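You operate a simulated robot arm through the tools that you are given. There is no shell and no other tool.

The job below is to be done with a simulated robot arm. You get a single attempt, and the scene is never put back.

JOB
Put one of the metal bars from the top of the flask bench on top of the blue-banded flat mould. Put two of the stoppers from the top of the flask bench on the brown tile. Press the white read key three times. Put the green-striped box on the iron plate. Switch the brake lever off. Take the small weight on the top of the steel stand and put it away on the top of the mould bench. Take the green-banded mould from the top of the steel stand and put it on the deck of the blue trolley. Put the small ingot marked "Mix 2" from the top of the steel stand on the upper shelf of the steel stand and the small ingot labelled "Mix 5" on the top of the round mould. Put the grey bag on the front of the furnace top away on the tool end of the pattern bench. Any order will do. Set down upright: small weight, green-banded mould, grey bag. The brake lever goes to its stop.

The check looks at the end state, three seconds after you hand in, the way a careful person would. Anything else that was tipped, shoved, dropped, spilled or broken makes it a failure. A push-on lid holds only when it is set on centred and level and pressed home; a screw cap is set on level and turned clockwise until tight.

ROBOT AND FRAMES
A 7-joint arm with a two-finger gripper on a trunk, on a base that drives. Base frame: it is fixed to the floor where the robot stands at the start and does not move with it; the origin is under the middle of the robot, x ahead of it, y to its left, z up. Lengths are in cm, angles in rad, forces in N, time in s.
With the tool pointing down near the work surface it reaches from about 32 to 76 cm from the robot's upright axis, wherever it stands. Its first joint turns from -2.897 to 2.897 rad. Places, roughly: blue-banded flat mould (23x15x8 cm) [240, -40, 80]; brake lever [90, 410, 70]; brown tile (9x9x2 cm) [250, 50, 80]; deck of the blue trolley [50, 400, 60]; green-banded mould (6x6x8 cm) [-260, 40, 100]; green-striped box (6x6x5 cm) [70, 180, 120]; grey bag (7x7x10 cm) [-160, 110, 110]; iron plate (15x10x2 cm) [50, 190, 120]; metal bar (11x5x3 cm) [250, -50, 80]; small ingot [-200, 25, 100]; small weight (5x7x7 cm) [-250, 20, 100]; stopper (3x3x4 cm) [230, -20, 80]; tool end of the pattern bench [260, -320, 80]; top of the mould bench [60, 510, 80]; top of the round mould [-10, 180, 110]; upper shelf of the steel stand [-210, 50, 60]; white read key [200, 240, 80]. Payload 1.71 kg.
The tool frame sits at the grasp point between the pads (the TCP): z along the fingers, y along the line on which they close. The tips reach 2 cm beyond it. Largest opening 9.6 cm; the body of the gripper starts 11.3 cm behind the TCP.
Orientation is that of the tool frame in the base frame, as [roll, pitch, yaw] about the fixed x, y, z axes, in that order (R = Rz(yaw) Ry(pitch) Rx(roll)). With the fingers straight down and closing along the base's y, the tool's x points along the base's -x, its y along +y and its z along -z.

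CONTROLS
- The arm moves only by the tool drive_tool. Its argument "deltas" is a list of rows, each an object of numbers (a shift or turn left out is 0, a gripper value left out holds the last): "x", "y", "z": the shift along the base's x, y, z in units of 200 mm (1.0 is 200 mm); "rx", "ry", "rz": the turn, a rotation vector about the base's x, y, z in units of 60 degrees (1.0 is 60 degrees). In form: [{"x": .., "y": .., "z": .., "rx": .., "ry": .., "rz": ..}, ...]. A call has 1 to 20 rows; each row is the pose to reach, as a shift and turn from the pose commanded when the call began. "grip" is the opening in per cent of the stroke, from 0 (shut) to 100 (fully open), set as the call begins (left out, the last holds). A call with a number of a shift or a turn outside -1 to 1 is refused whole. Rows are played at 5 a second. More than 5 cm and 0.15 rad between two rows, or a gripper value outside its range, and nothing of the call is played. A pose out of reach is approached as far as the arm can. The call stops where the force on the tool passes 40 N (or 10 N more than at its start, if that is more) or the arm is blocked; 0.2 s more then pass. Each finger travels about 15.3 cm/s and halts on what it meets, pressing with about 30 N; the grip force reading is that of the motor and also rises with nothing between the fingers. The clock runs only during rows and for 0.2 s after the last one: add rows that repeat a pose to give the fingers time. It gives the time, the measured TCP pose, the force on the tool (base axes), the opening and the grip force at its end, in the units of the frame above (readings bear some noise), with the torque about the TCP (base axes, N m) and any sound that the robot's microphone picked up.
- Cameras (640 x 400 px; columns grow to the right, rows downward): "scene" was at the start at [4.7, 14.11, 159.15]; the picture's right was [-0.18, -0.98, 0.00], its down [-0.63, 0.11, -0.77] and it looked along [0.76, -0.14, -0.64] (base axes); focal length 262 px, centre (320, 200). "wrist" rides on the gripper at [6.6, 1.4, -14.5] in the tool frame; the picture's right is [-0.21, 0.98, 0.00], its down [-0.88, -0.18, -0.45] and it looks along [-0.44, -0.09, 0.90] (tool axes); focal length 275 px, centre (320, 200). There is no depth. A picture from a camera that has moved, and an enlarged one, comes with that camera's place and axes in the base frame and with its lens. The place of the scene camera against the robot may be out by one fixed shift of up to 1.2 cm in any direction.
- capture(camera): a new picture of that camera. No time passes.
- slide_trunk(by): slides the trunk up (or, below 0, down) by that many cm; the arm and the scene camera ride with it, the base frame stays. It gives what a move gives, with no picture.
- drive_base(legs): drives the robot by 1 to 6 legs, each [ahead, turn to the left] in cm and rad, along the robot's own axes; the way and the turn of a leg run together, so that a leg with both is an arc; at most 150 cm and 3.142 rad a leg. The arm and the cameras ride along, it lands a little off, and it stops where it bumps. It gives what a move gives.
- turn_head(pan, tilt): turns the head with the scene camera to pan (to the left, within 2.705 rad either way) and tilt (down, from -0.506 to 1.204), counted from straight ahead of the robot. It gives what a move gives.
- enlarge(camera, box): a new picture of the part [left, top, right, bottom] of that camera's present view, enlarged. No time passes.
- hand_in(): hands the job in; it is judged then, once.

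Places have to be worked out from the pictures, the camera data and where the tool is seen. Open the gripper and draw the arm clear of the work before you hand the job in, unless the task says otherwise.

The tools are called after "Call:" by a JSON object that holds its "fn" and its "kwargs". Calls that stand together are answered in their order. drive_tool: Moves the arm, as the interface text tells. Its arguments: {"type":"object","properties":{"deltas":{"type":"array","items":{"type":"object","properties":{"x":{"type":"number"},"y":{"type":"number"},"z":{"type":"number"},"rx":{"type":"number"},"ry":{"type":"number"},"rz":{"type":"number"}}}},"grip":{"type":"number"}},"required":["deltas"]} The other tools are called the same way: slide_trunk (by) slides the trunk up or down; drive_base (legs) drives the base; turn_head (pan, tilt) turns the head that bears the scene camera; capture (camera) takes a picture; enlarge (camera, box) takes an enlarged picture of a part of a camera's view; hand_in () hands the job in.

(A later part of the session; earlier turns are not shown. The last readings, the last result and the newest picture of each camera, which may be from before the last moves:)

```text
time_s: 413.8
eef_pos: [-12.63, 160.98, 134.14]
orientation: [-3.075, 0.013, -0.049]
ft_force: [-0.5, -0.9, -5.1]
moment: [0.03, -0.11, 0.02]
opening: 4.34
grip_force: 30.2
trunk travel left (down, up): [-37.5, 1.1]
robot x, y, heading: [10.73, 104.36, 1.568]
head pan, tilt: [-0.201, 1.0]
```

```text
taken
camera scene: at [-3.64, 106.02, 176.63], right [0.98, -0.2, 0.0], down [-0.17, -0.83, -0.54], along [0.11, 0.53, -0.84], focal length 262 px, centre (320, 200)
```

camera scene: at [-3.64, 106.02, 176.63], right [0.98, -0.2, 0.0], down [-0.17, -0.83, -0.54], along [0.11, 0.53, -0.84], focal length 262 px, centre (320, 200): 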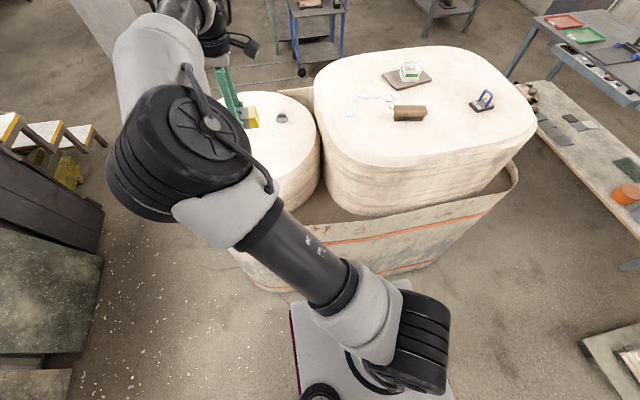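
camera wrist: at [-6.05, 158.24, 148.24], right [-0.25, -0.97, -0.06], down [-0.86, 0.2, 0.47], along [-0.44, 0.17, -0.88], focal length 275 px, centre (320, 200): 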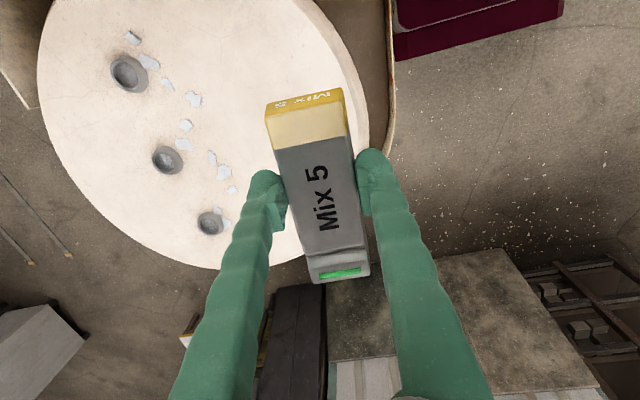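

Circle centre is nearer (−9, 177). I correct the roll, move over (−10, 167.5) and descend.

Call:
{"fn": "drive_tool", "kwargs": {"deltas": [{"x": 0.05, "y": 0.11, "z": -0.1, "rx": -0.063, "ry": -0.012}, {"x": 0.1, "y": 0.22, "z": -0.3, "rx": -0.063, "ry": -0.012}, {"x": 0.13, "y": 0.325, "z": -0.5, "rx": -0.063, "ry": -0.012}, {"x": 0.13, "y": 0.325, "z": -0.7, "rx": -0.063, "ry": -0.012}]}}

Call:
{"fn": "capture", "kwargs": {"camera": "wrist"}}

```text
time_s: 414.8
eef_pos: [-10.25, 169.18, 119.13]
orientation: [3.132, -0.008, -0.054]
ft_force: [0.0, 1.8, -7.0]
moment: [-0.12, -0.06, 0.0]
opening: 4.35
grip_force: 30.3
trunk travel left (down, up): [-37.5, 1.1]
robot x, y, heading: [11.02, 103.94, 1.564]
head pan, tilt: [-0.201, 1.0]
```

```text
taken
camera wrist: at [-3.71, 167.6, 133.54], right [-0.26, -0.97, 0.01], down [-0.87, 0.24, 0.44], along [-0.42, 0.1, -0.9], focal length 275 px, centre (320, 200)
```

wrist: 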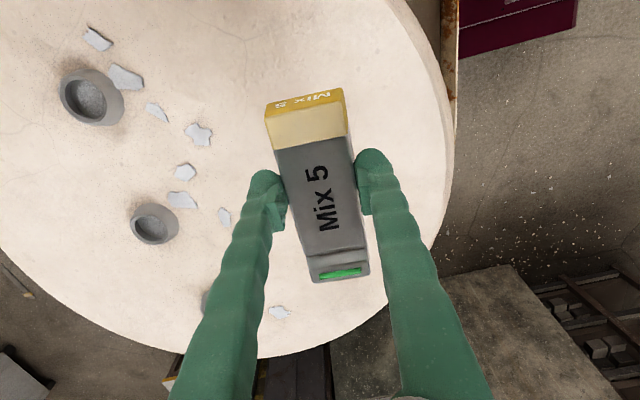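

Good spot clear of holes and chips. I lower to contact.

Call:
{"fn": "drive_tool", "kwargs": {"deltas": [{"z": -0.05}, {"z": -0.1}, {"z": -0.15}]}}

Call:
{"fn": "drive_tool", "kwargs": {"deltas": [{"z": -0.02}, {"z": -0.04}, {"z": -0.06}]}}

Call:
{"fn": "drive_tool", "kwargs": {"deltas": [{"z": -0.02}, {"z": -0.04}]}}

```text
time_s: 415.6
eef_pos: [-10.06, 168.55, 116.62]
orientation: [3.134, -0.005, -0.051]
ft_force: [0.3, 0.3, -4.3]
moment: [0.01, -0.08, 0.0]
opening: 4.36
grip_force: 30.0
trunk travel left (down, up): [-37.5, 1.1]
robot x, y, heading: [10.9, 104.11, 1.564]
head pan, tilt: [-0.201, 1.0]
```

```text
time_s: 416.4
eef_pos: [-10.04, 168.51, 115.36]
orientation: [3.136, -0.004, -0.052]
ft_force: [-0.7, 0.4, -5.2]
moment: [0.02, -0.09, 0.01]
opening: 4.31
grip_force: 29.9
trunk travel left (down, up): [-37.5, 1.1]
robot x, y, heading: [10.76, 104.03, 1.565]
head pan, tilt: [-0.201, 1.0]
```

```text
time_s: 417.0
eef_pos: [-10.03, 168.67, 114.77]
orientation: [3.135, -0.006, -0.052]
ft_force: [-0.1, 0.5, -4.2]
moment: [0.0, -0.04, 0.02]
opening: 4.33
grip_force: 30.3
trunk travel left (down, up): [-37.5, 1.1]
robot x, y, heading: [10.54, 104.07, 1.563]
head pan, tilt: [-0.201, 1.0]
```

Call:
{"fn": "drive_tool", "kwargs": {"deltas": [{"z": -0.02}, {"z": -0.04}]}}

Call:
{"fn": "drive_tool", "kwargs": {"deltas": [{"z": -0.02}, {"z": -0.04}]}}

Call:
{"fn": "drive_tool", "kwargs": {"deltas": [{"z": -0.02}, {"z": -0.04}]}}

```text
time_s: 417.6
eef_pos: [-10.05, 168.55, 113.73]
orientation: [3.134, -0.005, -0.053]
ft_force: [-0.5, 0.0, -4.8]
moment: [-0.04, -0.09, 0.01]
opening: 4.34
grip_force: 30.1
trunk travel left (down, up): [-37.5, 1.1]
robot x, y, heading: [11.06, 104.09, 1.567]
head pan, tilt: [-0.201, 1.0]
```

```text
time_s: 418.2
eef_pos: [-10.06, 168.58, 112.88]
orientation: [3.134, -0.006, -0.052]
ft_force: [-0.6, 0.3, -5.9]
moment: [-0.02, -0.08, -0.01]
opening: 4.33
grip_force: 29.4
trunk travel left (down, up): [-37.5, 1.1]
robot x, y, heading: [10.91, 104.15, 1.562]
head pan, tilt: [-0.201, 1.0]
```

```text
time_s: 418.8
eef_pos: [-10.12, 168.72, 112.3]
orientation: [3.138, -0.004, -0.052]
ft_force: [-1.2, 0.2, 5.8]
moment: [0.32, 0.78, -0.02]
opening: 4.35
grip_force: 29.7
trunk travel left (down, up): [-37.5, 1.1]
robot x, y, heading: [10.95, 104.09, 1.564]
head pan, tilt: [-0.201, 1.0]
```

Contact at z≈112.3 (≈10 N). I release, widening moderately, and rise.

Call:
{"fn": "drive_tool", "kwargs": {"deltas": [{"z": -0.003}, {"z": -0.003}, {"z": -0.003}], "grip": 75}}

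Call:
{"fn": "drive_tool", "kwargs": {"deltas": [{"z": 0.1}, {"z": 0.3}, {"z": 0.5}, {"z": 0.7}, {"z": 0.9}]}}

Call:
{"fn": "capture", "kwargs": {"camera": "wrist"}}

```text
time_s: 419.6
eef_pos: [-10.04, 168.51, 112.15]
orientation: [3.137, -0.005, -0.053]
ft_force: [-0.4, 0.9, -0.1]
moment: [-0.02, 0.01, -0.02]
opening: 7.22
grip_force: 0.1
trunk travel left (down, up): [-37.5, 1.1]
robot x, y, heading: [10.56, 103.85, 1.57]
head pan, tilt: [-0.201, 1.0]
```

```text
time_s: 420.8
eef_pos: [-10.05, 168.52, 130.16]
orientation: [3.135, -0.005, -0.052]
ft_force: [0.5, -1.0, 0.6]
moment: [0.01, -0.01, -0.01]
opening: 7.19
grip_force: 0.0
trunk travel left (down, up): [-37.5, 1.1]
robot x, y, heading: [10.85, 104.18, 1.565]
head pan, tilt: [-0.201, 1.0]
```

```text
taken
camera wrist: at [-3.64, 167.0, 144.66], right [-0.26, -0.97, 0.01], down [-0.87, 0.23, 0.44], along [-0.43, 0.11, -0.9], focal length 275 px, centre (320, 200)
```

wrist: 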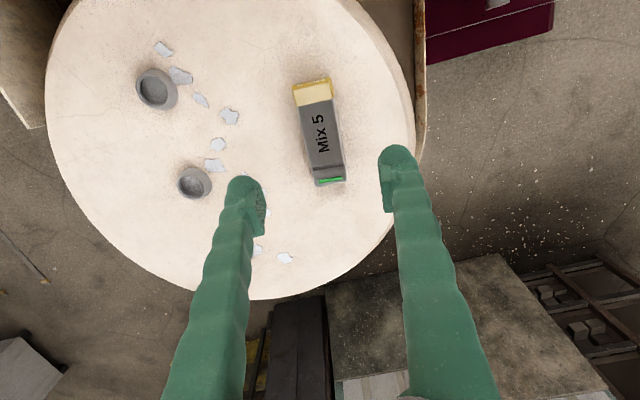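

Mix 5 rests on the round mould. Next the grey bag: I back off, turn west and drive toward the furnace front to look.

Call:
{"fn": "drive_base", "kwargs": {"legs": [[-12, 0], [0, 1.3], [73, 0], [0, 0.276]]}}

Call:
{"fn": "turn_head", "kwargs": {"pan": -0.1, "tilt": 0.6}}

Call:
{"fn": "capture", "kwargs": {"camera": "scene"}}

Call:
{"fn": "capture", "kwargs": {"camera": "wrist"}}

```text
time_s: 430.8
eef_pos: [-123.76, 90.77, 130.17]
orientation: [3.135, -0.006, 1.526]
ft_force: [0.8, -0.7, -0.9]
moment: [0.0, 0.01, -0.02]
opening: 7.19
grip_force: 0.1
trunk travel left (down, up): [-37.5, 1.1]
robot x, y, heading: [-59.28, 112.48, -3.139]
head pan, tilt: [-0.201, 1.0]
```

```text
time_s: 431.7
eef_pos: [-122.06, 90.89, 131.01]
orientation: [-3.137, -0.003, 1.525]
ft_force: [0.5, 0.3, -0.9]
moment: [-0.03, -0.03, -0.01]
opening: 7.19
grip_force: 0.1
trunk travel left (down, up): [-37.5, 1.1]
robot x, y, heading: [-59.69, 112.52, -3.138]
head pan, tilt: [-0.099, 0.6]
```

```text
taken
camera scene: at [-65.79, 97.73, 179.76], right [0.1, 1.0, 0.0], down [0.58, -0.05, -0.81], along [-0.81, 0.08, -0.58], focal length 262 px, centre (320, 200)
```

scene: 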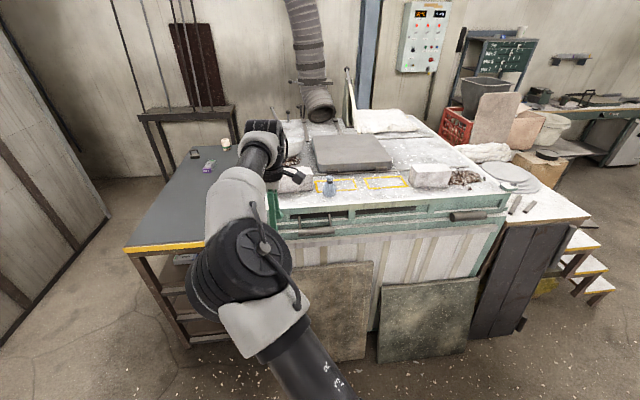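

```text
taken
camera wrist: at [-120.32, 97.26, 145.5], right [0.97, -0.25, 0.0], down [-0.22, -0.87, 0.44], along [-0.11, -0.43, -0.9], focal length 275 px, centre (320, 200)
```

wrist: 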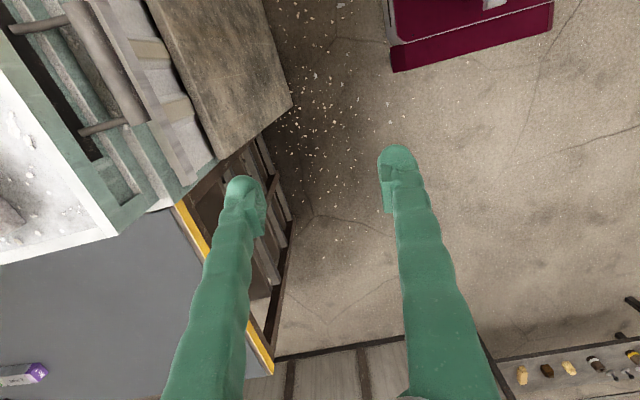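

The bag is near (−168, 112.5). I drive ahead 41 cm and turn right 0.35 rad so that it comes at front-left.

Call:
{"fn": "drive_base", "kwargs": {"legs": [[41, 0], [0, -0.35]]}}

Call:
{"fn": "capture", "kwargs": {"camera": "wrist"}}

Call:
{"fn": "turn_head", "kwargs": {"pan": -0.3, "tilt": 0.8}}

Call:
{"fn": "capture", "kwargs": {"camera": "scene"}}

```text
time_s: 435.4
eef_pos: [-162.88, 107.43, 133.21]
orientation: [-3.111, 0.003, 1.25]
ft_force: [0.2, 0.3, 0.8]
moment: [0.01, 0.11, -0.02]
opening: 7.2
grip_force: 0.0
trunk travel left (down, up): [-37.5, 1.1]
robot x, y, heading: [-100.9, 111.79, 2.862]
head pan, tilt: [-0.099, 0.6]
stopped in leg 2: the robot was blocked; the commanded pose is now the measured one
```

```text
taken
camera wrist: at [-159.05, 113.12, 147.45], right [0.86, -0.5, -0.03], down [-0.44, -0.78, 0.45], along [-0.25, -0.38, -0.89], focal length 275 px, centre (320, 200)
```

wrist: 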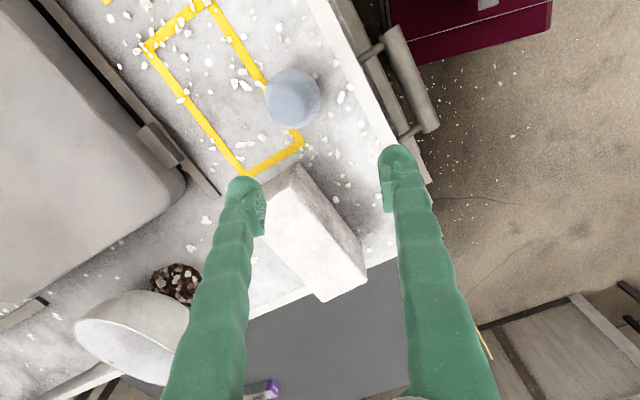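

```text
time_s: 436.2
eef_pos: [-163.38, 107.53, 133.01]
orientation: [-3.112, 0.002, 1.25]
ft_force: [0.4, -0.2, -0.1]
moment: [-0.08, -0.02, -0.01]
opening: 7.21
grip_force: 0.1
trunk travel left (down, up): [-37.5, 1.1]
robot x, y, heading: [-100.91, 111.95, 2.872]
head pan, tilt: [-0.3, 0.799]
```

```text
taken
camera scene: at [-109.47, 100.81, 178.1], right [0.54, 0.84, 0.0], down [0.61, -0.39, -0.69], along [-0.57, 0.38, -0.73], focal length 262 px, centre (320, 200)
```

scene: 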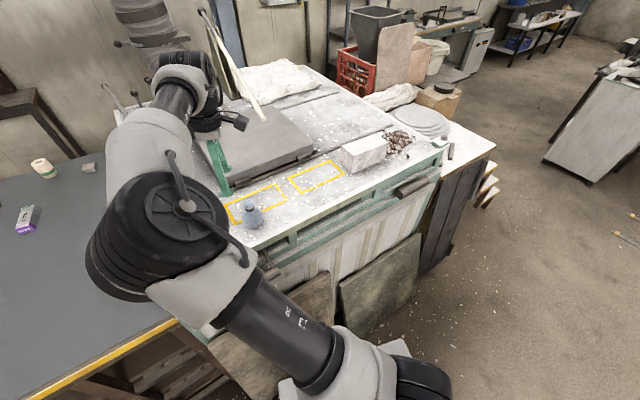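

The base touched a leaning board lightly; I back off 2 cm. I also zoom on the bag to see its shape.

Call:
{"fn": "drive_base", "kwargs": {"legs": [[-2, 0]]}}

Call:
{"fn": "enlarge", "kwargs": {"camera": "scene", "box": [200, 170, 320, 260]}}

Call:
{"fn": "capture", "kwargs": {"camera": "wrist"}}

```text
time_s: 437.0
eef_pos: [-161.95, 107.11, 132.53]
orientation: [-3.115, 0.001, 1.249]
ft_force: [0.6, 0.2, -0.8]
moment: [-0.03, 0.1, -0.04]
opening: 7.18
grip_force: 0.1
trunk travel left (down, up): [-37.5, 1.1]
robot x, y, heading: [-99.04, 111.33, 2.87]
head pan, tilt: [-0.3, 0.799]
```

```text
4.44 times, centred on (260, 215) of scene
camera zoom: at [-107.01, 100.08, 178.11], right [0.54, 0.84, 0.0], down [0.61, -0.39, -0.69], along [-0.58, 0.38, -0.73], focal length 1163 px, centre (587, 133)
```

zoom: 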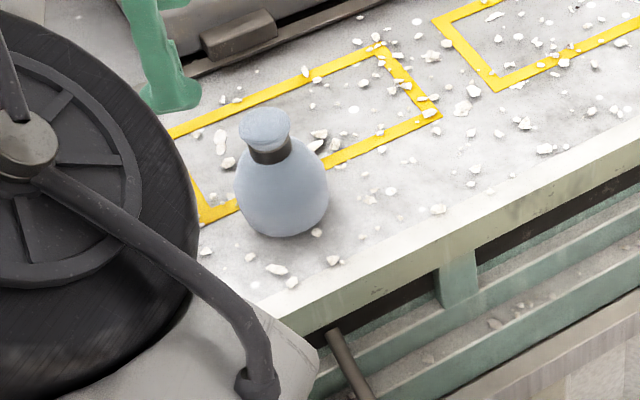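

```text
taken
camera wrist: at [-158.33, 112.85, 146.93], right [0.86, -0.51, -0.02], down [-0.44, -0.78, 0.45], along [-0.25, -0.38, -0.89], focal length 275 px, centre (320, 200)
```

wrist: 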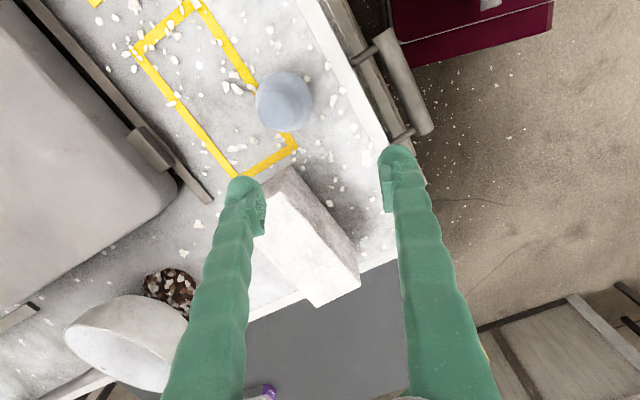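

The bag has a bulbous body with a narrow neck; its centre is at (−164.6, 112). I move above it and descend with open fingers.

Call:
{"fn": "drive_tool", "kwargs": {"deltas": [{"x": -0.07, "y": 0.12}, {"x": -0.135, "y": 0.245, "z": -0.1}, {"x": -0.135, "y": 0.245, "z": -0.3}, {"x": -0.135, "y": 0.245, "z": -0.45}], "grip": 100}}

Call:
{"fn": "capture", "kwargs": {"camera": "wrist"}}

Call:
{"fn": "enlarge", "kwargs": {"camera": "scene", "box": [180, 150, 320, 260]}}

```text
time_s: 438.0
eef_pos: [-163.23, 111.66, 124.12]
orientation: [-3.103, 0.001, 1.249]
ft_force: [-0.9, 1.0, 0.2]
moment: [-0.03, -0.08, -0.01]
opening: 9.62
grip_force: 0.1
trunk travel left (down, up): [-37.5, 1.1]
robot x, y, heading: [-98.87, 111.42, 2.862]
head pan, tilt: [-0.3, 0.799]
```

```text
taken
camera wrist: at [-159.38, 117.34, 138.49], right [0.86, -0.5, -0.03], down [-0.44, -0.78, 0.45], along [-0.26, -0.38, -0.89], focal length 275 px, centre (320, 200)
```

wrist: 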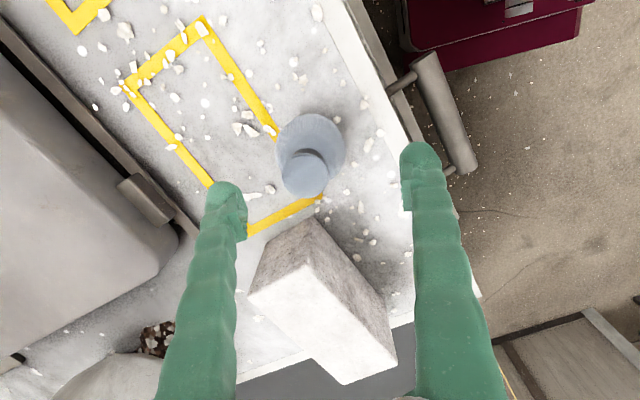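

```text
3.64 times, centred on (250, 205) of scene
camera zoom: at [-107.56, 100.26, 178.1], right [0.54, 0.84, 0.01], down [0.61, -0.39, -0.69], along [-0.57, 0.38, -0.73], focal length 952 px, centre (574, 182)
```

zoom: 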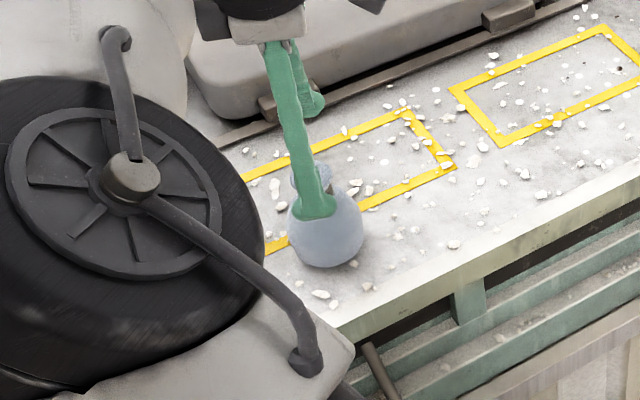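

Bag lies ~1 cm to the tool's −y. I shift and lower to z≈113.5 around the body.

Call:
{"fn": "drive_tool", "kwargs": {"deltas": [{"x": -0.048, "y": 0.015}, {"x": -0.048, "y": 0.015, "z": -0.15}, {"x": -0.048, "y": 0.015, "z": -0.3}, {"x": -0.048, "y": 0.015, "z": -0.45}]}}

Call:
{"fn": "capture", "kwargs": {"camera": "wrist"}}

```text
time_s: 439.0
eef_pos: [-163.95, 111.96, 115.15]
orientation: [-3.107, 0.001, 1.248]
ft_force: [0.3, 0.7, -0.5]
moment: [0.02, 0.0, 0.0]
opening: 9.6
grip_force: 0.1
trunk travel left (down, up): [-37.5, 1.1]
robot x, y, heading: [-98.96, 111.67, 2.863]
head pan, tilt: [-0.3, 0.799]
```

```text
taken
camera wrist: at [-160.19, 117.56, 129.54], right [0.86, -0.51, -0.04], down [-0.44, -0.78, 0.45], along [-0.26, -0.37, -0.89], focal length 275 px, centre (320, 200)
```

wrist: 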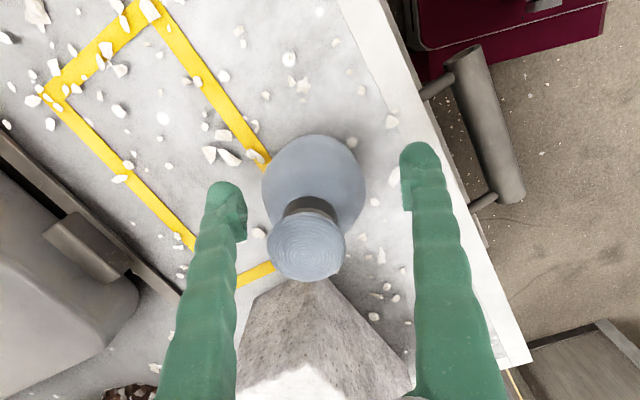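

Bulb centre is almost at TCP height. I lower 0.8 cm and close.

Call:
{"fn": "drive_tool", "kwargs": {"deltas": [{"x": -0.012, "y": 0.004, "z": -0.04}, {"x": -0.012, "y": 0.004, "z": -0.045}]}}

Call:
{"fn": "drive_tool", "kwargs": {"deltas": [{"z": 0.0}, {"z": 0.0}, {"z": 0.0}, {"z": 0.0}], "grip": 0}}

Call:
{"fn": "capture", "kwargs": {"camera": "wrist"}}

```text
time_s: 439.6
eef_pos: [-164.33, 112.03, 114.5]
orientation: [-3.105, 0.002, 1.249]
ft_force: [-0.4, 0.3, 0.9]
moment: [0.02, 0.08, -0.04]
opening: 9.59
grip_force: 0.1
trunk travel left (down, up): [-37.5, 1.1]
robot x, y, heading: [-98.61, 111.19, 2.864]
head pan, tilt: [-0.3, 0.799]
```

```text
time_s: 440.6
eef_pos: [-164.29, 112.04, 114.44]
orientation: [-3.105, 0.004, 1.248]
ft_force: [-0.3, -0.9, 1.9]
moment: [0.01, 0.06, -0.04]
opening: 6.36
grip_force: 30.2
trunk travel left (down, up): [-37.5, 1.1]
robot x, y, heading: [-98.96, 111.5, 2.867]
head pan, tilt: [-0.3, 0.799]
```

```text
taken
camera wrist: at [-160.37, 117.62, 128.77], right [0.86, -0.51, -0.04], down [-0.44, -0.78, 0.45], along [-0.26, -0.37, -0.89], focal length 275 px, centre (320, 200)
```

wrist: 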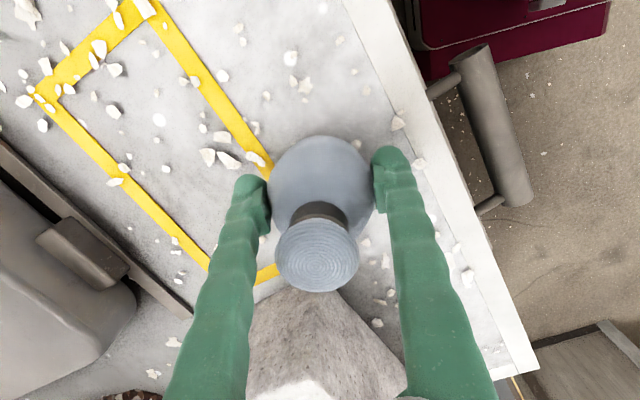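

Bag gripped. I lift it 12 cm, back away from the furnace, and head toward the south-east corner.

Call:
{"fn": "drive_tool", "kwargs": {"deltas": [{"z": 0.1}, {"z": 0.3}, {"z": 0.5}, {"z": 0.6}]}}

Call:
{"fn": "drive_base", "kwargs": {"legs": [[-40, 0], [0, 2.4], [150, 0], [0, 0.439], [133, 0]]}}

Call:
{"fn": "turn_head", "kwargs": {"pan": -0.4, "tilt": 0.5}}

Call:
{"fn": "capture", "kwargs": {"camera": "scene"}}

```text
time_s: 441.6
eef_pos: [-164.36, 112.17, 126.51]
orientation: [-3.106, 0.001, 1.249]
ft_force: [0.2, 0.3, -1.7]
moment: [0.01, -0.03, -0.03]
opening: 6.36
grip_force: 30.2
trunk travel left (down, up): [-37.5, 1.1]
robot x, y, heading: [-98.86, 111.6, 2.869]
head pan, tilt: [-0.3, 0.799]
```

```text
time_s: 466.9
eef_pos: [194.68, -118.63, 126.46]
orientation: [-3.106, 0.0, -2.186]
ft_force: [0.5, -0.5, -0.6]
moment: [-0.01, 0.02, 0.0]
opening: 6.32
grip_force: 30.1
trunk travel left (down, up): [-37.5, 1.1]
robot x, y, heading: [132.53, -98.89, -0.568]
head pan, tilt: [-0.3, 0.799]
```

```text
time_s: 467.7
eef_pos: [193.07, -117.65, 127.48]
orientation: [-3.094, 0.002, -2.186]
ft_force: [-0.4, 0.7, -1.3]
moment: [0.01, 0.01, 0.01]
opening: 6.34
grip_force: 30.2
trunk travel left (down, up): [-37.5, 1.1]
robot x, y, heading: [132.29, -99.0, -0.567]
head pan, tilt: [-0.4, 0.499]
```

```text
taken
camera scene: at [142.88, -91.7, 180.68], right [-0.82, -0.57, 0.01], down [-0.28, 0.4, -0.87], along [0.49, -0.72, -0.49], focal length 262 px, centre (320, 200)
```

scene: 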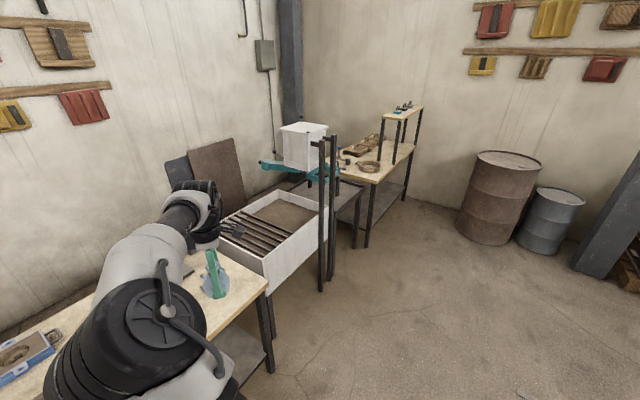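

I zoom on the pattern bench.

Call:
{"fn": "enlarge", "kwargs": {"camera": "scene", "box": [300, 80, 460, 200]}}

```text
3.33 times, centred on (380, 140) of scene
camera zoom: at [142.88, -91.7, 180.68], right [-0.82, -0.57, 0.01], down [-0.28, 0.4, -0.87], along [0.49, -0.72, -0.49], focal length 872 px, centre (120, 400)
```

zoom: 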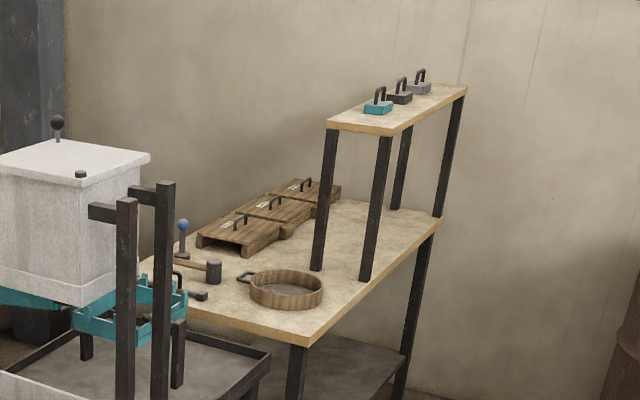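

The bench's near (tool) end spans about x 224–290 from y≈−298; a free spot is around (250, −309). I drive to about (175, −266) first.

Call:
{"fn": "drive_base", "kwargs": {"legs": [[0, -0.752], [150, 0], [22, 0], [0, 0.319]]}}

Call:
{"fn": "turn_head", "kwargs": {"pan": 0.1, "tilt": 0.7}}

Call:
{"fn": "capture", "kwargs": {"camera": "scene"}}

Call:
{"fn": "capture", "kwargs": {"camera": "wrist"}}

```text
time_s: 480.4
eef_pos: [223.54, -306.7, 127.51]
orientation: [-3.094, 0.002, -2.617]
ft_force: [-0.1, 0.3, -2.0]
moment: [-0.05, 0.03, 0.01]
opening: 6.34
grip_force: 29.9
trunk travel left (down, up): [-37.5, 1.1]
robot x, y, heading: [175.93, -264.46, -0.994]
head pan, tilt: [-0.4, 0.499]
```

```text
time_s: 481.4
eef_pos: [222.42, -305.11, 128.28]
orientation: [-3.08, 0.006, -2.612]
ft_force: [-0.8, -0.1, -0.9]
moment: [0.03, -0.02, -0.01]
opening: 6.32
grip_force: 30.3
trunk travel left (down, up): [-37.5, 1.1]
robot x, y, heading: [176.15, -264.77, -0.999]
head pan, tilt: [0.099, 0.7]
```

```text
taken
camera scene: at [192.16, -260.25, 178.91], right [-0.78, -0.62, 0.0], down [-0.41, 0.51, -0.75], along [0.47, -0.59, -0.66], focal length 262 px, centre (320, 200)
```

scene: 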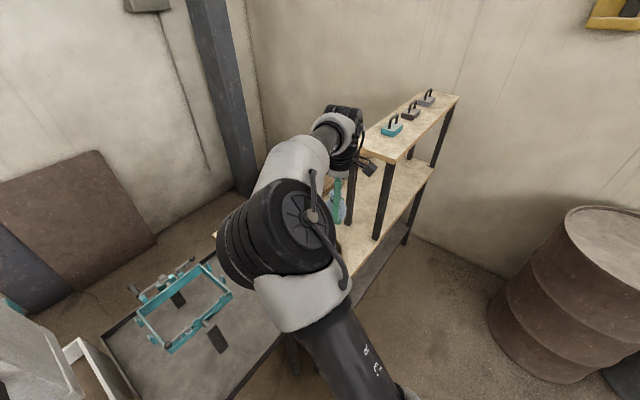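

```text
taken
camera wrist: at [215.58, -306.65, 142.5], right [-0.31, 0.95, -0.06], down [0.83, 0.3, 0.46], along [0.45, 0.1, -0.89], focal length 275 px, centre (320, 200)
```

wrist: 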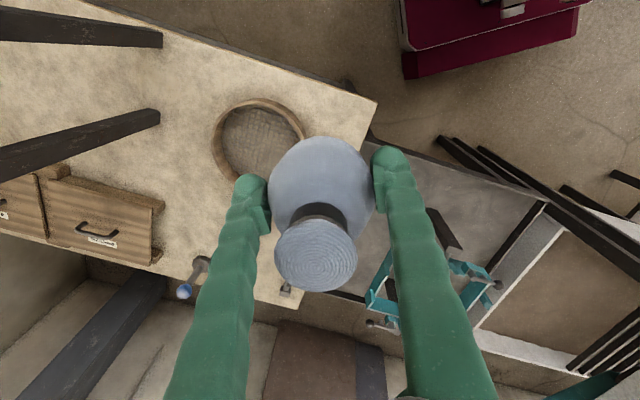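

A clear patch lies between the sieve and the bench corner, around (231, −302). I move the bag above it, then lower the trunk 20 cm.

Call:
{"fn": "drive_tool", "kwargs": {"deltas": [{"x": 0.15, "y": 0.05, "rx": 0.02, "ry": 0.012}, {"x": 0.3, "y": 0.1, "rx": 0.02, "ry": 0.012}, {"x": 0.43, "y": 0.155, "rx": 0.02, "ry": 0.012}]}}

Call:
{"fn": "slide_trunk", "kwargs": {"by": -20}}

Call:
{"fn": "capture", "kwargs": {"camera": "wrist"}}

Call:
{"fn": "capture", "kwargs": {"camera": "scene"}}

```text
time_s: 482.1
eef_pos: [231.12, -302.13, 128.32]
orientation: [-3.107, 0.004, -2.613]
ft_force: [1.2, 0.1, -1.1]
moment: [0.01, 0.05, 0.0]
opening: 6.31
grip_force: 29.7
trunk travel left (down, up): [-37.5, 1.1]
robot x, y, heading: [175.47, -264.68, -0.993]
head pan, tilt: [0.099, 0.7]
```

```text
time_s: 484.3
eef_pos: [230.87, -302.18, 108.39]
orientation: [-3.104, 0.005, -2.613]
ft_force: [0.2, 0.4, -1.1]
moment: [-0.05, -0.03, 0.05]
opening: 6.3
grip_force: 30.3
trunk travel left (down, up): [-17.5, 21.1]
robot x, y, heading: [175.73, -264.77, -0.992]
head pan, tilt: [0.099, 0.7]
```

```text
taken
camera wrist: at [224.35, -303.78, 122.68], right [-0.31, 0.95, -0.04], down [0.84, 0.3, 0.46], along [0.44, 0.11, -0.89], focal length 275 px, centre (320, 200)
```

wrist: 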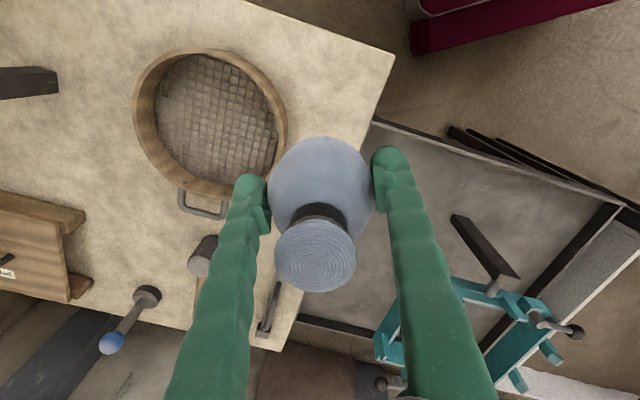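

```text
taken
camera scene: at [191.91, -259.85, 158.93], right [-0.78, -0.63, 0.0], down [-0.41, 0.51, -0.75], along [0.47, -0.59, -0.66], focal length 262 px, centre (320, 200)
```

scene: 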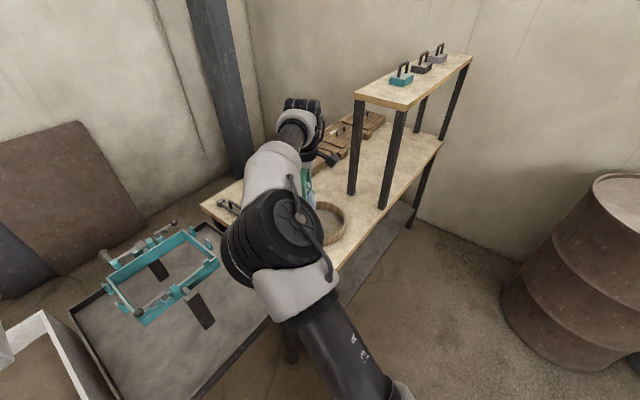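

Sieve lies 5.6 cm and the bench edge 7.9 cm from the drop point; I shift 1 cm toward the edge and lower.

Call:
{"fn": "drive_tool", "kwargs": {"deltas": [{"x": -0.015, "y": 0.047, "z": -0.2}, {"x": -0.015, "y": 0.047, "z": -0.4}, {"x": -0.015, "y": 0.047, "z": -0.6}, {"x": -0.015, "y": 0.047, "z": -0.8}, {"x": -0.015, "y": 0.047, "z": -0.95}]}}

Call:
{"fn": "capture", "kwargs": {"camera": "wrist"}}

```text
time_s: 485.5
eef_pos: [230.56, -301.06, 89.3]
orientation: [-3.103, 0.004, -2.614]
ft_force: [-0.3, -0.3, -1.8]
moment: [0.01, -0.01, 0.01]
opening: 6.33
grip_force: 30.2
trunk travel left (down, up): [-17.5, 21.1]
robot x, y, heading: [175.64, -264.41, -0.995]
head pan, tilt: [0.099, 0.7]
```

```text
taken
camera wrist: at [223.96, -302.74, 103.61], right [-0.31, 0.95, -0.04], down [0.84, 0.3, 0.46], along [0.44, 0.11, -0.89], focal length 275 px, centre (320, 200)
```

wrist: 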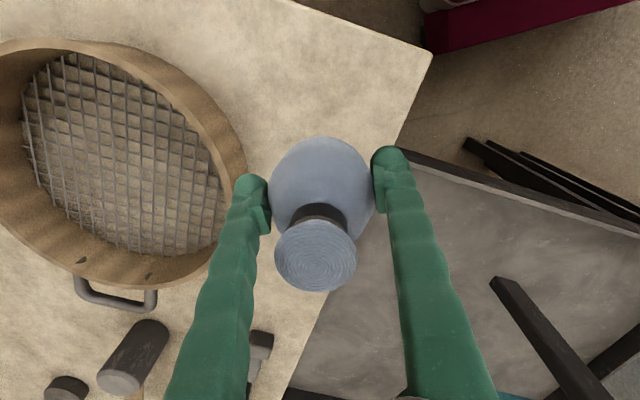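

Balanced between sieve and edge. I lower to contact.

Call:
{"fn": "drive_tool", "kwargs": {"deltas": [{"z": -0.08}, {"z": -0.15}, {"z": -0.2}]}}

Call:
{"fn": "drive_tool", "kwargs": {"deltas": [{"z": -0.02}, {"z": -0.04}]}}

Call:
{"fn": "drive_tool", "kwargs": {"deltas": [{"z": -0.02}, {"z": -0.04}]}}

```text
time_s: 486.3
eef_pos: [230.69, -301.07, 85.42]
orientation: [-3.102, 0.005, -2.614]
ft_force: [0.5, 0.2, -1.9]
moment: [0.01, -0.01, -0.01]
opening: 6.32
grip_force: 29.5
trunk travel left (down, up): [-17.5, 21.1]
robot x, y, heading: [176.01, -264.34, -0.993]
head pan, tilt: [0.099, 0.7]
```

```text
time_s: 486.9
eef_pos: [230.65, -300.99, 84.57]
orientation: [-3.103, 0.003, -2.616]
ft_force: [-0.9, 0.4, -1.9]
moment: [0.03, 0.0, -0.01]
opening: 6.31
grip_force: 29.4
trunk travel left (down, up): [-17.5, 21.1]
robot x, y, heading: [175.53, -264.59, -0.994]
head pan, tilt: [0.099, 0.7]
```

```text
time_s: 487.5
eef_pos: [230.73, -301.0, 83.84]
orientation: [-3.1, 0.004, -2.613]
ft_force: [-0.4, 1.1, 4.0]
moment: [-0.03, -0.1, -0.01]
opening: 6.31
grip_force: 29.8
trunk travel left (down, up): [-17.5, 21.1]
robot x, y, heading: [175.81, -264.47, -0.993]
head pan, tilt: [0.099, 0.7]
```

Contact. I release with a small opening and rise.

Call:
{"fn": "drive_tool", "kwargs": {"deltas": [{"z": -0.003}, {"z": -0.003}, {"z": -0.003}], "grip": 83}}

Call:
{"fn": "drive_tool", "kwargs": {"deltas": [{"z": 0.1}, {"z": 0.25}, {"z": 0.45}, {"z": 0.65}, {"z": 0.85}]}}

Call:
{"fn": "capture", "kwargs": {"camera": "wrist"}}

```text
time_s: 488.3
eef_pos: [230.71, -301.12, 83.68]
orientation: [-3.103, 0.003, -2.615]
ft_force: [0.7, -0.2, -0.6]
moment: [-0.04, 0.02, 0.0]
opening: 7.98
grip_force: 0.1
trunk travel left (down, up): [-17.5, 21.1]
robot x, y, heading: [175.55, -264.9, -0.993]
head pan, tilt: [0.099, 0.7]
```

```text
time_s: 489.5
eef_pos: [230.79, -301.11, 100.87]
orientation: [-3.103, 0.005, -2.614]
ft_force: [-0.5, -0.5, 0.3]
moment: [0.03, 0.0, 0.03]
opening: 7.97
grip_force: 0.1
trunk travel left (down, up): [-17.5, 21.1]
robot x, y, heading: [176.05, -264.82, -0.993]
head pan, tilt: [0.099, 0.7]
```

```text
taken
camera wrist: at [224.02, -302.74, 115.14], right [-0.31, 0.95, -0.04], down [0.84, 0.3, 0.46], along [0.44, 0.11, -0.89], focal length 275 px, centre (320, 200)
```

wrist: 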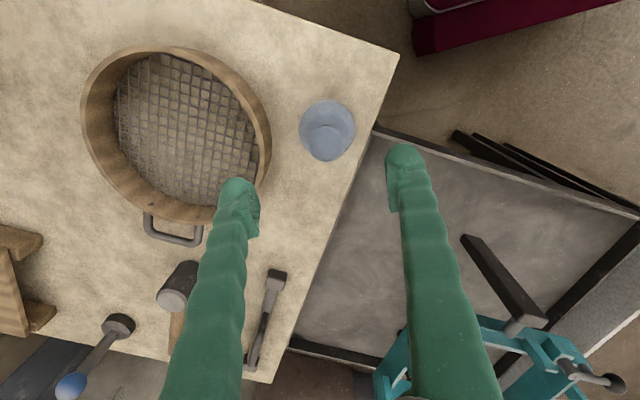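

The bag stands upright. Now for the second stopper: back off, turn north, and drive to the flask bench.

Call:
{"fn": "drive_base", "kwargs": {"legs": [[-40, 0], [0, 2.765], [150, 0], [46, 0], [0, -1.772]]}}

Call:
{"fn": "drive_tool", "kwargs": {"deltas": [{"z": 0.1}, {"z": 0.2}], "grip": 100}}

```text
time_s: 515.0
eef_pos: [189.84, -17.19, 100.79]
orientation: [-3.101, 0.004, -1.705]
ft_force: [0.5, 0.1, -0.2]
moment: [-0.01, -0.02, -0.01]
opening: 7.98
grip_force: 0.2
trunk travel left (down, up): [-17.5, 21.1]
robot x, y, heading: [127.47, -37.25, -0.086]
head pan, tilt: [0.099, 0.7]
```

```text
time_s: 515.6
eef_pos: [188.34, -16.98, 105.81]
orientation: [-3.09, 0.005, -1.704]
ft_force: [-0.8, -0.2, -0.4]
moment: [0.0, -0.05, 0.01]
opening: 9.6
grip_force: 0.0
trunk travel left (down, up): [-17.5, 21.1]
robot x, y, heading: [127.62, -37.6, -0.086]
head pan, tilt: [0.099, 0.7]
```

Straighten and drive ahead 43 cm.

Call:
{"fn": "drive_base", "kwargs": {"legs": [[0, 0.086], [43, 0]]}}

Call:
{"fn": "capture", "kwargs": {"camera": "wrist"}}

Call:
{"fn": "turn_head", "kwargs": {"pan": 0.6, "tilt": 0.7}}

Call:
{"fn": "capture", "kwargs": {"camera": "scene"}}

```text
time_s: 518.9
eef_pos: [229.55, -11.94, 105.63]
orientation: [-3.092, 0.006, -1.615]
ft_force: [-0.3, -0.4, -0.1]
moment: [-0.04, 0.03, -0.02]
opening: 9.6
grip_force: 0.1
trunk travel left (down, up): [-17.5, 21.1]
robot x, y, heading: [170.24, -37.31, 0.001]
head pan, tilt: [0.099, 0.7]
```

```text
taken
camera wrist: at [227.12, -18.41, 119.9], right [-0.97, 0.25, -0.05], down [0.2, 0.87, 0.46], along [0.16, 0.43, -0.89], focal length 275 px, centre (320, 200)
```

wrist: 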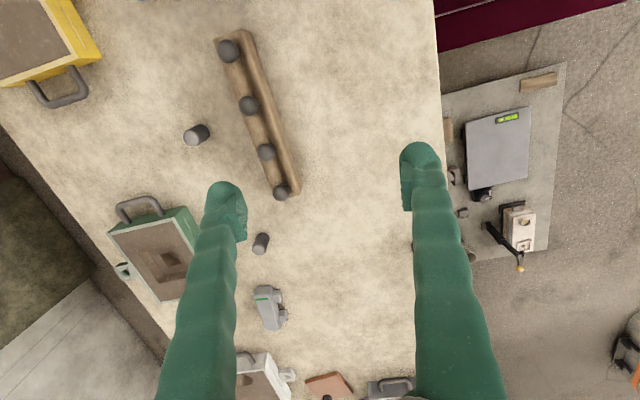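

```text
time_s: 519.8
eef_pos: [227.84, -11.79, 106.5]
orientation: [-3.074, 0.007, -1.617]
ft_force: [-0.3, -0.1, 0.3]
moment: [0.03, -0.02, -0.01]
opening: 9.58
grip_force: 0.1
trunk travel left (down, up): [-17.5, 21.1]
robot x, y, heading: [170.45, -37.46, -0.003]
head pan, tilt: [0.6, 0.7]
```

```text
taken
camera scene: at [173.68, -16.99, 158.96], right [0.57, -0.82, -0.01], down [-0.54, -0.36, -0.76], along [0.62, 0.43, -0.65], focal length 262 px, centre (320, 200)
```

scene: 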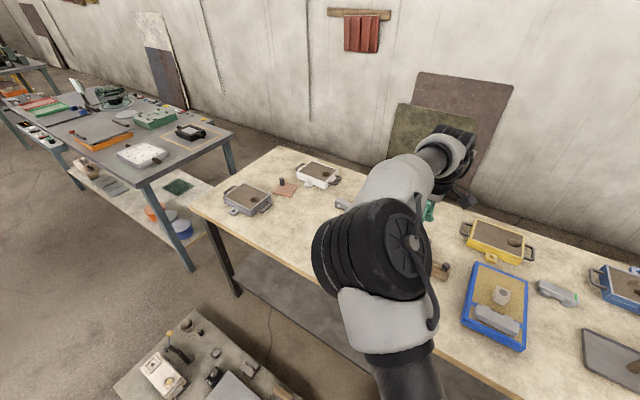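

Stopper S2 is hidden behind the finger, near (220, 14). I yaw the tool to the radial direction (46°) while moving.

Call:
{"fn": "drive_tool", "kwargs": {"deltas": [{"x": -0.1, "y": 0.12, "ry": 0.065, "rz": -0.1}, {"x": -0.2, "y": 0.24, "ry": 0.065, "rz": -0.22}, {"x": -0.3, "y": 0.36, "ry": 0.065, "rz": -0.34}, {"x": -0.4, "y": 0.5, "ry": 0.065, "rz": -0.46}, {"x": -0.5, "y": 0.65, "ry": 0.065, "rz": -0.58}, {"x": -0.6, "y": 0.8, "ry": 0.065, "rz": -0.69}]}}

Call:
{"fn": "drive_tool", "kwargs": {"deltas": [{"x": -0.03, "rx": 0.09, "ry": -0.083}, {"x": -0.06, "rx": 0.18, "ry": -0.166}, {"x": -0.09, "rx": 0.27, "ry": -0.249}, {"x": -0.12, "rx": 0.36, "ry": -0.332}, {"x": -0.13, "rx": 0.45, "ry": -0.415}, {"x": -0.13, "z": -0.1, "rx": 0.515, "ry": -0.498}]}}

Call:
{"fn": "capture", "kwargs": {"camera": "wrist"}}

```text
time_s: 521.2
eef_pos: [215.88, 4.15, 106.64]
orientation: [-3.135, -0.021, -2.34]
ft_force: [0.5, 0.3, -0.6]
moment: [0.02, 0.03, -0.01]
opening: 9.6
grip_force: 0.1
trunk travel left (down, up): [-17.5, 21.1]
robot x, y, heading: [170.46, -37.55, 0.002]
head pan, tilt: [0.6, 0.7]
```

```text
time_s: 522.8
eef_pos: [216.53, -1.17, 104.16]
orientation: [-3.079, 0.722, -2.426]
ft_force: [-0.4, -0.6, -0.8]
moment: [0.02, 0.03, 0.01]
opening: 9.59
grip_force: 0.1
trunk travel left (down, up): [-17.5, 21.1]
robot x, y, heading: [170.7, -37.65, 0.001]
head pan, tilt: [0.6, 0.7]
stopped in row 6: the arm was blocked; the commanded pose is now the measured one
```

```text
taken
camera wrist: at [204.15, -8.99, 110.5], right [-0.49, 0.87, 0.09], down [0.37, 0.12, 0.92], along [0.79, 0.49, -0.38], focal length 275 px, centre (320, 200)
```

wrist: 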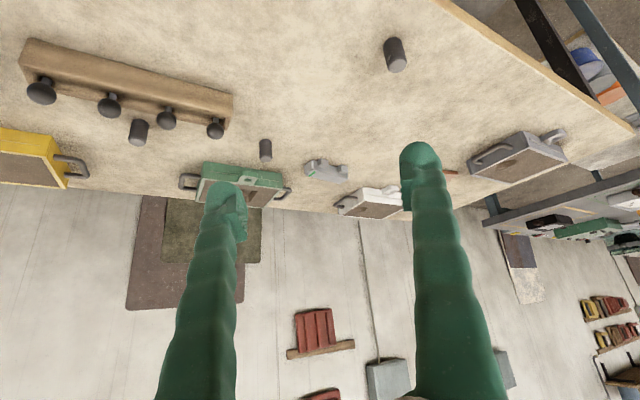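

The head is in the elbow's way; I turn it aside, then move to the pre-grasp before S2 (220, 13.7).

Call:
{"fn": "turn_head", "kwargs": {"pan": 1.9, "tilt": 0.7}}

Call:
{"fn": "drive_tool", "kwargs": {"deltas": [{"x": 0.0, "y": 0.15, "z": -0.15, "rx": 0.017, "ry": 0.015, "rz": 0.06}, {"x": -0.02, "y": 0.3, "z": -0.3, "rx": 0.034, "ry": 0.03, "rz": 0.122}, {"x": -0.05, "y": 0.42, "z": -0.45, "rx": 0.034, "ry": 0.03, "rz": 0.122}, {"x": -0.06, "y": 0.5, "z": -0.6, "rx": 0.034, "ry": 0.03, "rz": 0.122}]}}

Call:
{"fn": "capture", "kwargs": {"camera": "wrist"}}

```text
time_s: 524.3
eef_pos: [216.4, -0.87, 104.09]
orientation: [-3.08, 0.721, -2.422]
ft_force: [-0.4, -0.6, 0.1]
moment: [0.0, 0.0, 0.0]
opening: 9.59
grip_force: 0.1
trunk travel left (down, up): [-17.5, 21.1]
robot x, y, heading: [170.37, -37.4, 0.001]
head pan, tilt: [1.901, 0.7]
```

```text
time_s: 524.8
eef_pos: [216.24, 3.15, 107.89]
orientation: [2.925, 0.846, -2.557]
ft_force: [0.1, -0.8, 0.0]
moment: [0.05, 0.05, 0.04]
opening: 9.6
grip_force: 0.2
trunk travel left (down, up): [-17.5, 21.1]
robot x, y, heading: [170.5, -37.29, 0.0]
head pan, tilt: [1.901, 0.7]
stopped in row 2: the arm was blocked; the commanded pose is now the measured one
```

```text
taken
camera wrist: at [204.51, -6.68, 112.47], right [-0.54, 0.79, 0.29], down [0.39, -0.07, 0.92], along [0.74, 0.61, -0.27], focal length 275 px, centre (320, 200)
```

wrist: 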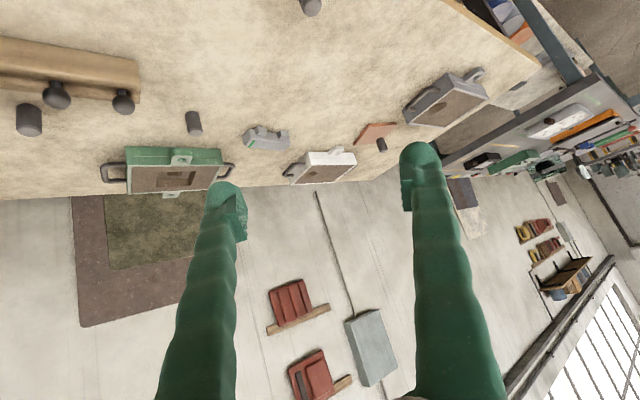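

Still blocked by the folded elbow. I extend outward at constant height first.

Call:
{"fn": "drive_tool", "kwargs": {"deltas": [{"x": 0.1, "y": 0.1}, {"x": 0.2, "y": 0.2}, {"x": 0.3, "y": 0.3}, {"x": 0.4, "y": 0.4}]}}

Call:
{"fn": "turn_head", "kwargs": {"pan": 0.3, "tilt": 1.0}}

Call:
{"fn": "capture", "kwargs": {"camera": "scene"}}

```text
time_s: 525.8
eef_pos: [221.15, 14.17, 108.77]
orientation: [2.895, 0.856, -2.51]
ft_force: [-0.5, 0.0, -0.4]
moment: [0.0, -0.01, 0.0]
opening: 9.6
grip_force: 0.2
trunk travel left (down, up): [-17.5, 21.1]
robot x, y, heading: [170.54, -37.59, 0.002]
head pan, tilt: [1.901, 0.7]
```

```text
time_s: 527.5
eef_pos: [221.17, 14.02, 108.81]
orientation: [2.891, 0.858, -2.512]
ft_force: [0.5, 0.3, -0.3]
moment: [-0.04, -0.01, 0.01]
opening: 9.61
grip_force: 0.2
trunk travel left (down, up): [-17.5, 21.1]
robot x, y, heading: [170.47, -37.52, 0.009]
head pan, tilt: [0.3, 1.0]
```

```text
taken
camera scene: at [173.32, -19.72, 156.63], right [0.3, -0.95, 0.0], down [-0.81, -0.25, -0.53], along [0.5, 0.16, -0.85], focal length 262 px, centre (320, 200)
```

scene: 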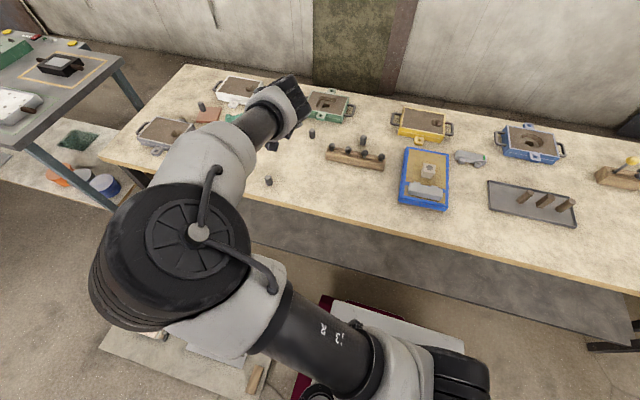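

Elbow swung out left. I back the base 10 cm so that the arm works more extended, then correct the tool orientation.

Call:
{"fn": "drive_base", "kwargs": {"legs": [[-10, 0]]}}

Call:
{"fn": "drive_tool", "kwargs": {"deltas": [{"rx": -0.09, "ry": -0.004, "rz": -0.008}, {"rx": -0.187, "ry": -0.008, "rz": -0.016}]}}

Call:
{"fn": "capture", "kwargs": {"camera": "scene"}}

Call:
{"fn": "capture", "kwargs": {"camera": "wrist"}}

```text
time_s: 528.7
eef_pos: [210.34, 14.19, 108.99]
orientation: [2.897, 0.86, -2.508]
ft_force: [0.6, 0.1, -0.6]
moment: [-0.02, 0.01, 0.05]
opening: 9.63
grip_force: 0.1
trunk travel left (down, up): [-17.5, 21.1]
robot x, y, heading: [160.28, -37.3, -0.001]
head pan, tilt: [0.3, 1.0]
```

```text
time_s: 529.3
eef_pos: [211.67, 14.33, 108.39]
orientation: [3.106, 0.729, -2.374]
ft_force: [-0.3, 1.1, 0.0]
moment: [-0.04, -0.1, -0.05]
opening: 9.59
grip_force: 0.1
trunk travel left (down, up): [-17.5, 21.1]
robot x, y, heading: [160.42, -37.39, 0.002]
head pan, tilt: [0.3, 1.0]
```

```text
taken
camera scene: at [162.22, -19.73, 156.65], right [0.3, -0.95, 0.0], down [-0.81, -0.25, -0.53], along [0.51, 0.16, -0.85], focal length 262 px, centre (320, 200)
```

scene: 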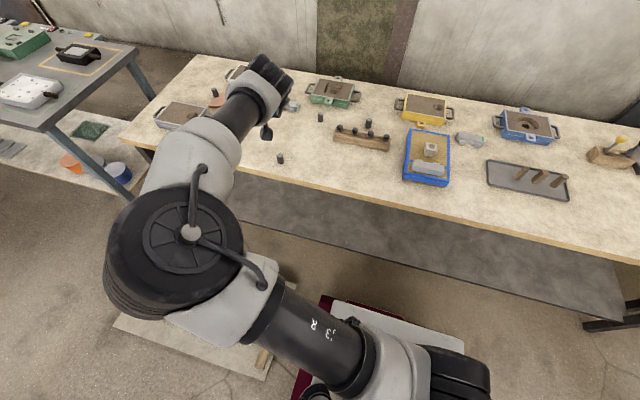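

```text
taken
camera wrist: at [200.59, 4.79, 114.75], right [-0.59, 0.79, 0.16], down [0.4, 0.11, 0.91], along [0.71, 0.6, -0.38], focal length 275 px, centre (320, 200)
```

wrist: 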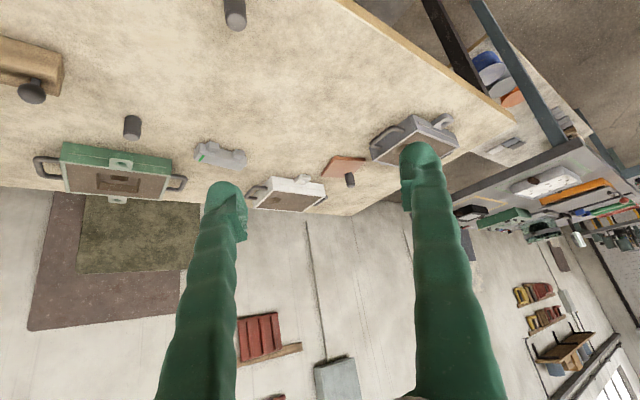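

S2 at (220.2, 13.7). I move to the pre-grasp at (215.9, 9.5, 89).

Call:
{"fn": "drive_tool", "kwargs": {"deltas": [{"x": 0.05, "y": -0.06, "z": -0.2}, {"x": 0.1, "y": -0.12, "z": -0.4}, {"x": 0.15, "y": -0.18, "z": -0.6}, {"x": 0.2, "y": -0.23, "z": -0.8}, {"x": 0.21, "y": -0.24, "z": -0.94}]}}

Call:
{"fn": "capture", "kwargs": {"camera": "wrist"}}

```text
time_s: 530.5
eef_pos: [216.58, 9.28, 89.35]
orientation: [3.102, 0.73, -2.379]
ft_force: [-0.3, 0.4, -0.3]
moment: [-0.02, 0.02, -0.01]
opening: 9.6
grip_force: 0.0
trunk travel left (down, up): [-17.5, 21.1]
robot x, y, heading: [160.37, -37.25, 0.002]
head pan, tilt: [0.3, 1.0]
```

```text
taken
camera wrist: at [205.46, -0.12, 95.66], right [-0.58, 0.8, 0.17], down [0.4, 0.11, 0.91], along [0.71, 0.6, -0.38], focal length 275 px, centre (320, 200)
```

wrist: 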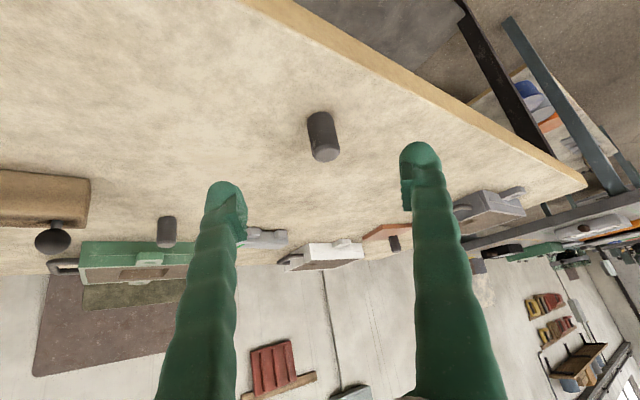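

Aligned. I advance to the grasp and close.

Call:
{"fn": "drive_tool", "kwargs": {"deltas": [{"x": 0.06, "y": 0.07, "z": -0.12}, {"x": 0.12, "y": 0.145, "z": -0.23}, {"x": 0.175, "y": 0.21, "z": -0.335}]}}

Call:
{"fn": "drive_tool", "kwargs": {"deltas": [{"z": 0.0}, {"z": 0.0}, {"z": 0.0}, {"z": 0.0}, {"z": 0.0}], "grip": 0}}

Call:
{"fn": "capture", "kwargs": {"camera": "wrist"}}

```text
time_s: 531.3
eef_pos: [219.93, 13.45, 82.62]
orientation: [3.1, 0.728, -2.38]
ft_force: [-0.5, -0.1, -0.1]
moment: [-0.01, 0.01, 0.02]
opening: 9.59
grip_force: 0.0
trunk travel left (down, up): [-17.5, 21.1]
robot x, y, heading: [160.46, -37.95, 0.0]
head pan, tilt: [0.3, 1.0]
```

```text
time_s: 532.5
eef_pos: [219.81, 13.55, 82.71]
orientation: [3.103, 0.727, -2.377]
ft_force: [0.5, -0.9, -0.6]
moment: [0.03, 0.01, -0.01]
opening: 2.05
grip_force: 29.9
trunk travel left (down, up): [-17.5, 21.1]
robot x, y, heading: [160.26, -37.36, -0.0]
head pan, tilt: [0.3, 1.0]
```

```text
taken
camera wrist: at [208.79, 4.06, 89.05], right [-0.58, 0.8, 0.17], down [0.4, 0.11, 0.91], along [0.71, 0.6, -0.38], focal length 275 px, centre (320, 200)
```

wrist: 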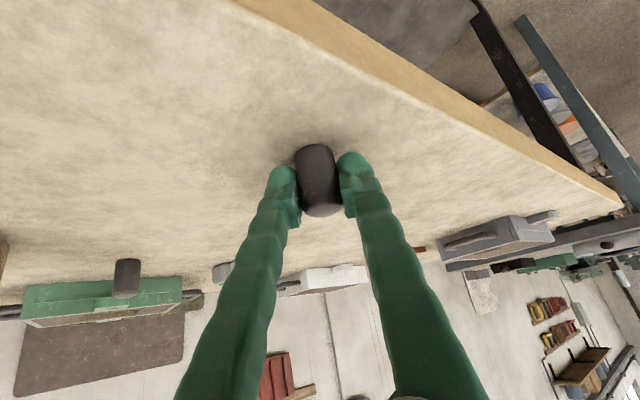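

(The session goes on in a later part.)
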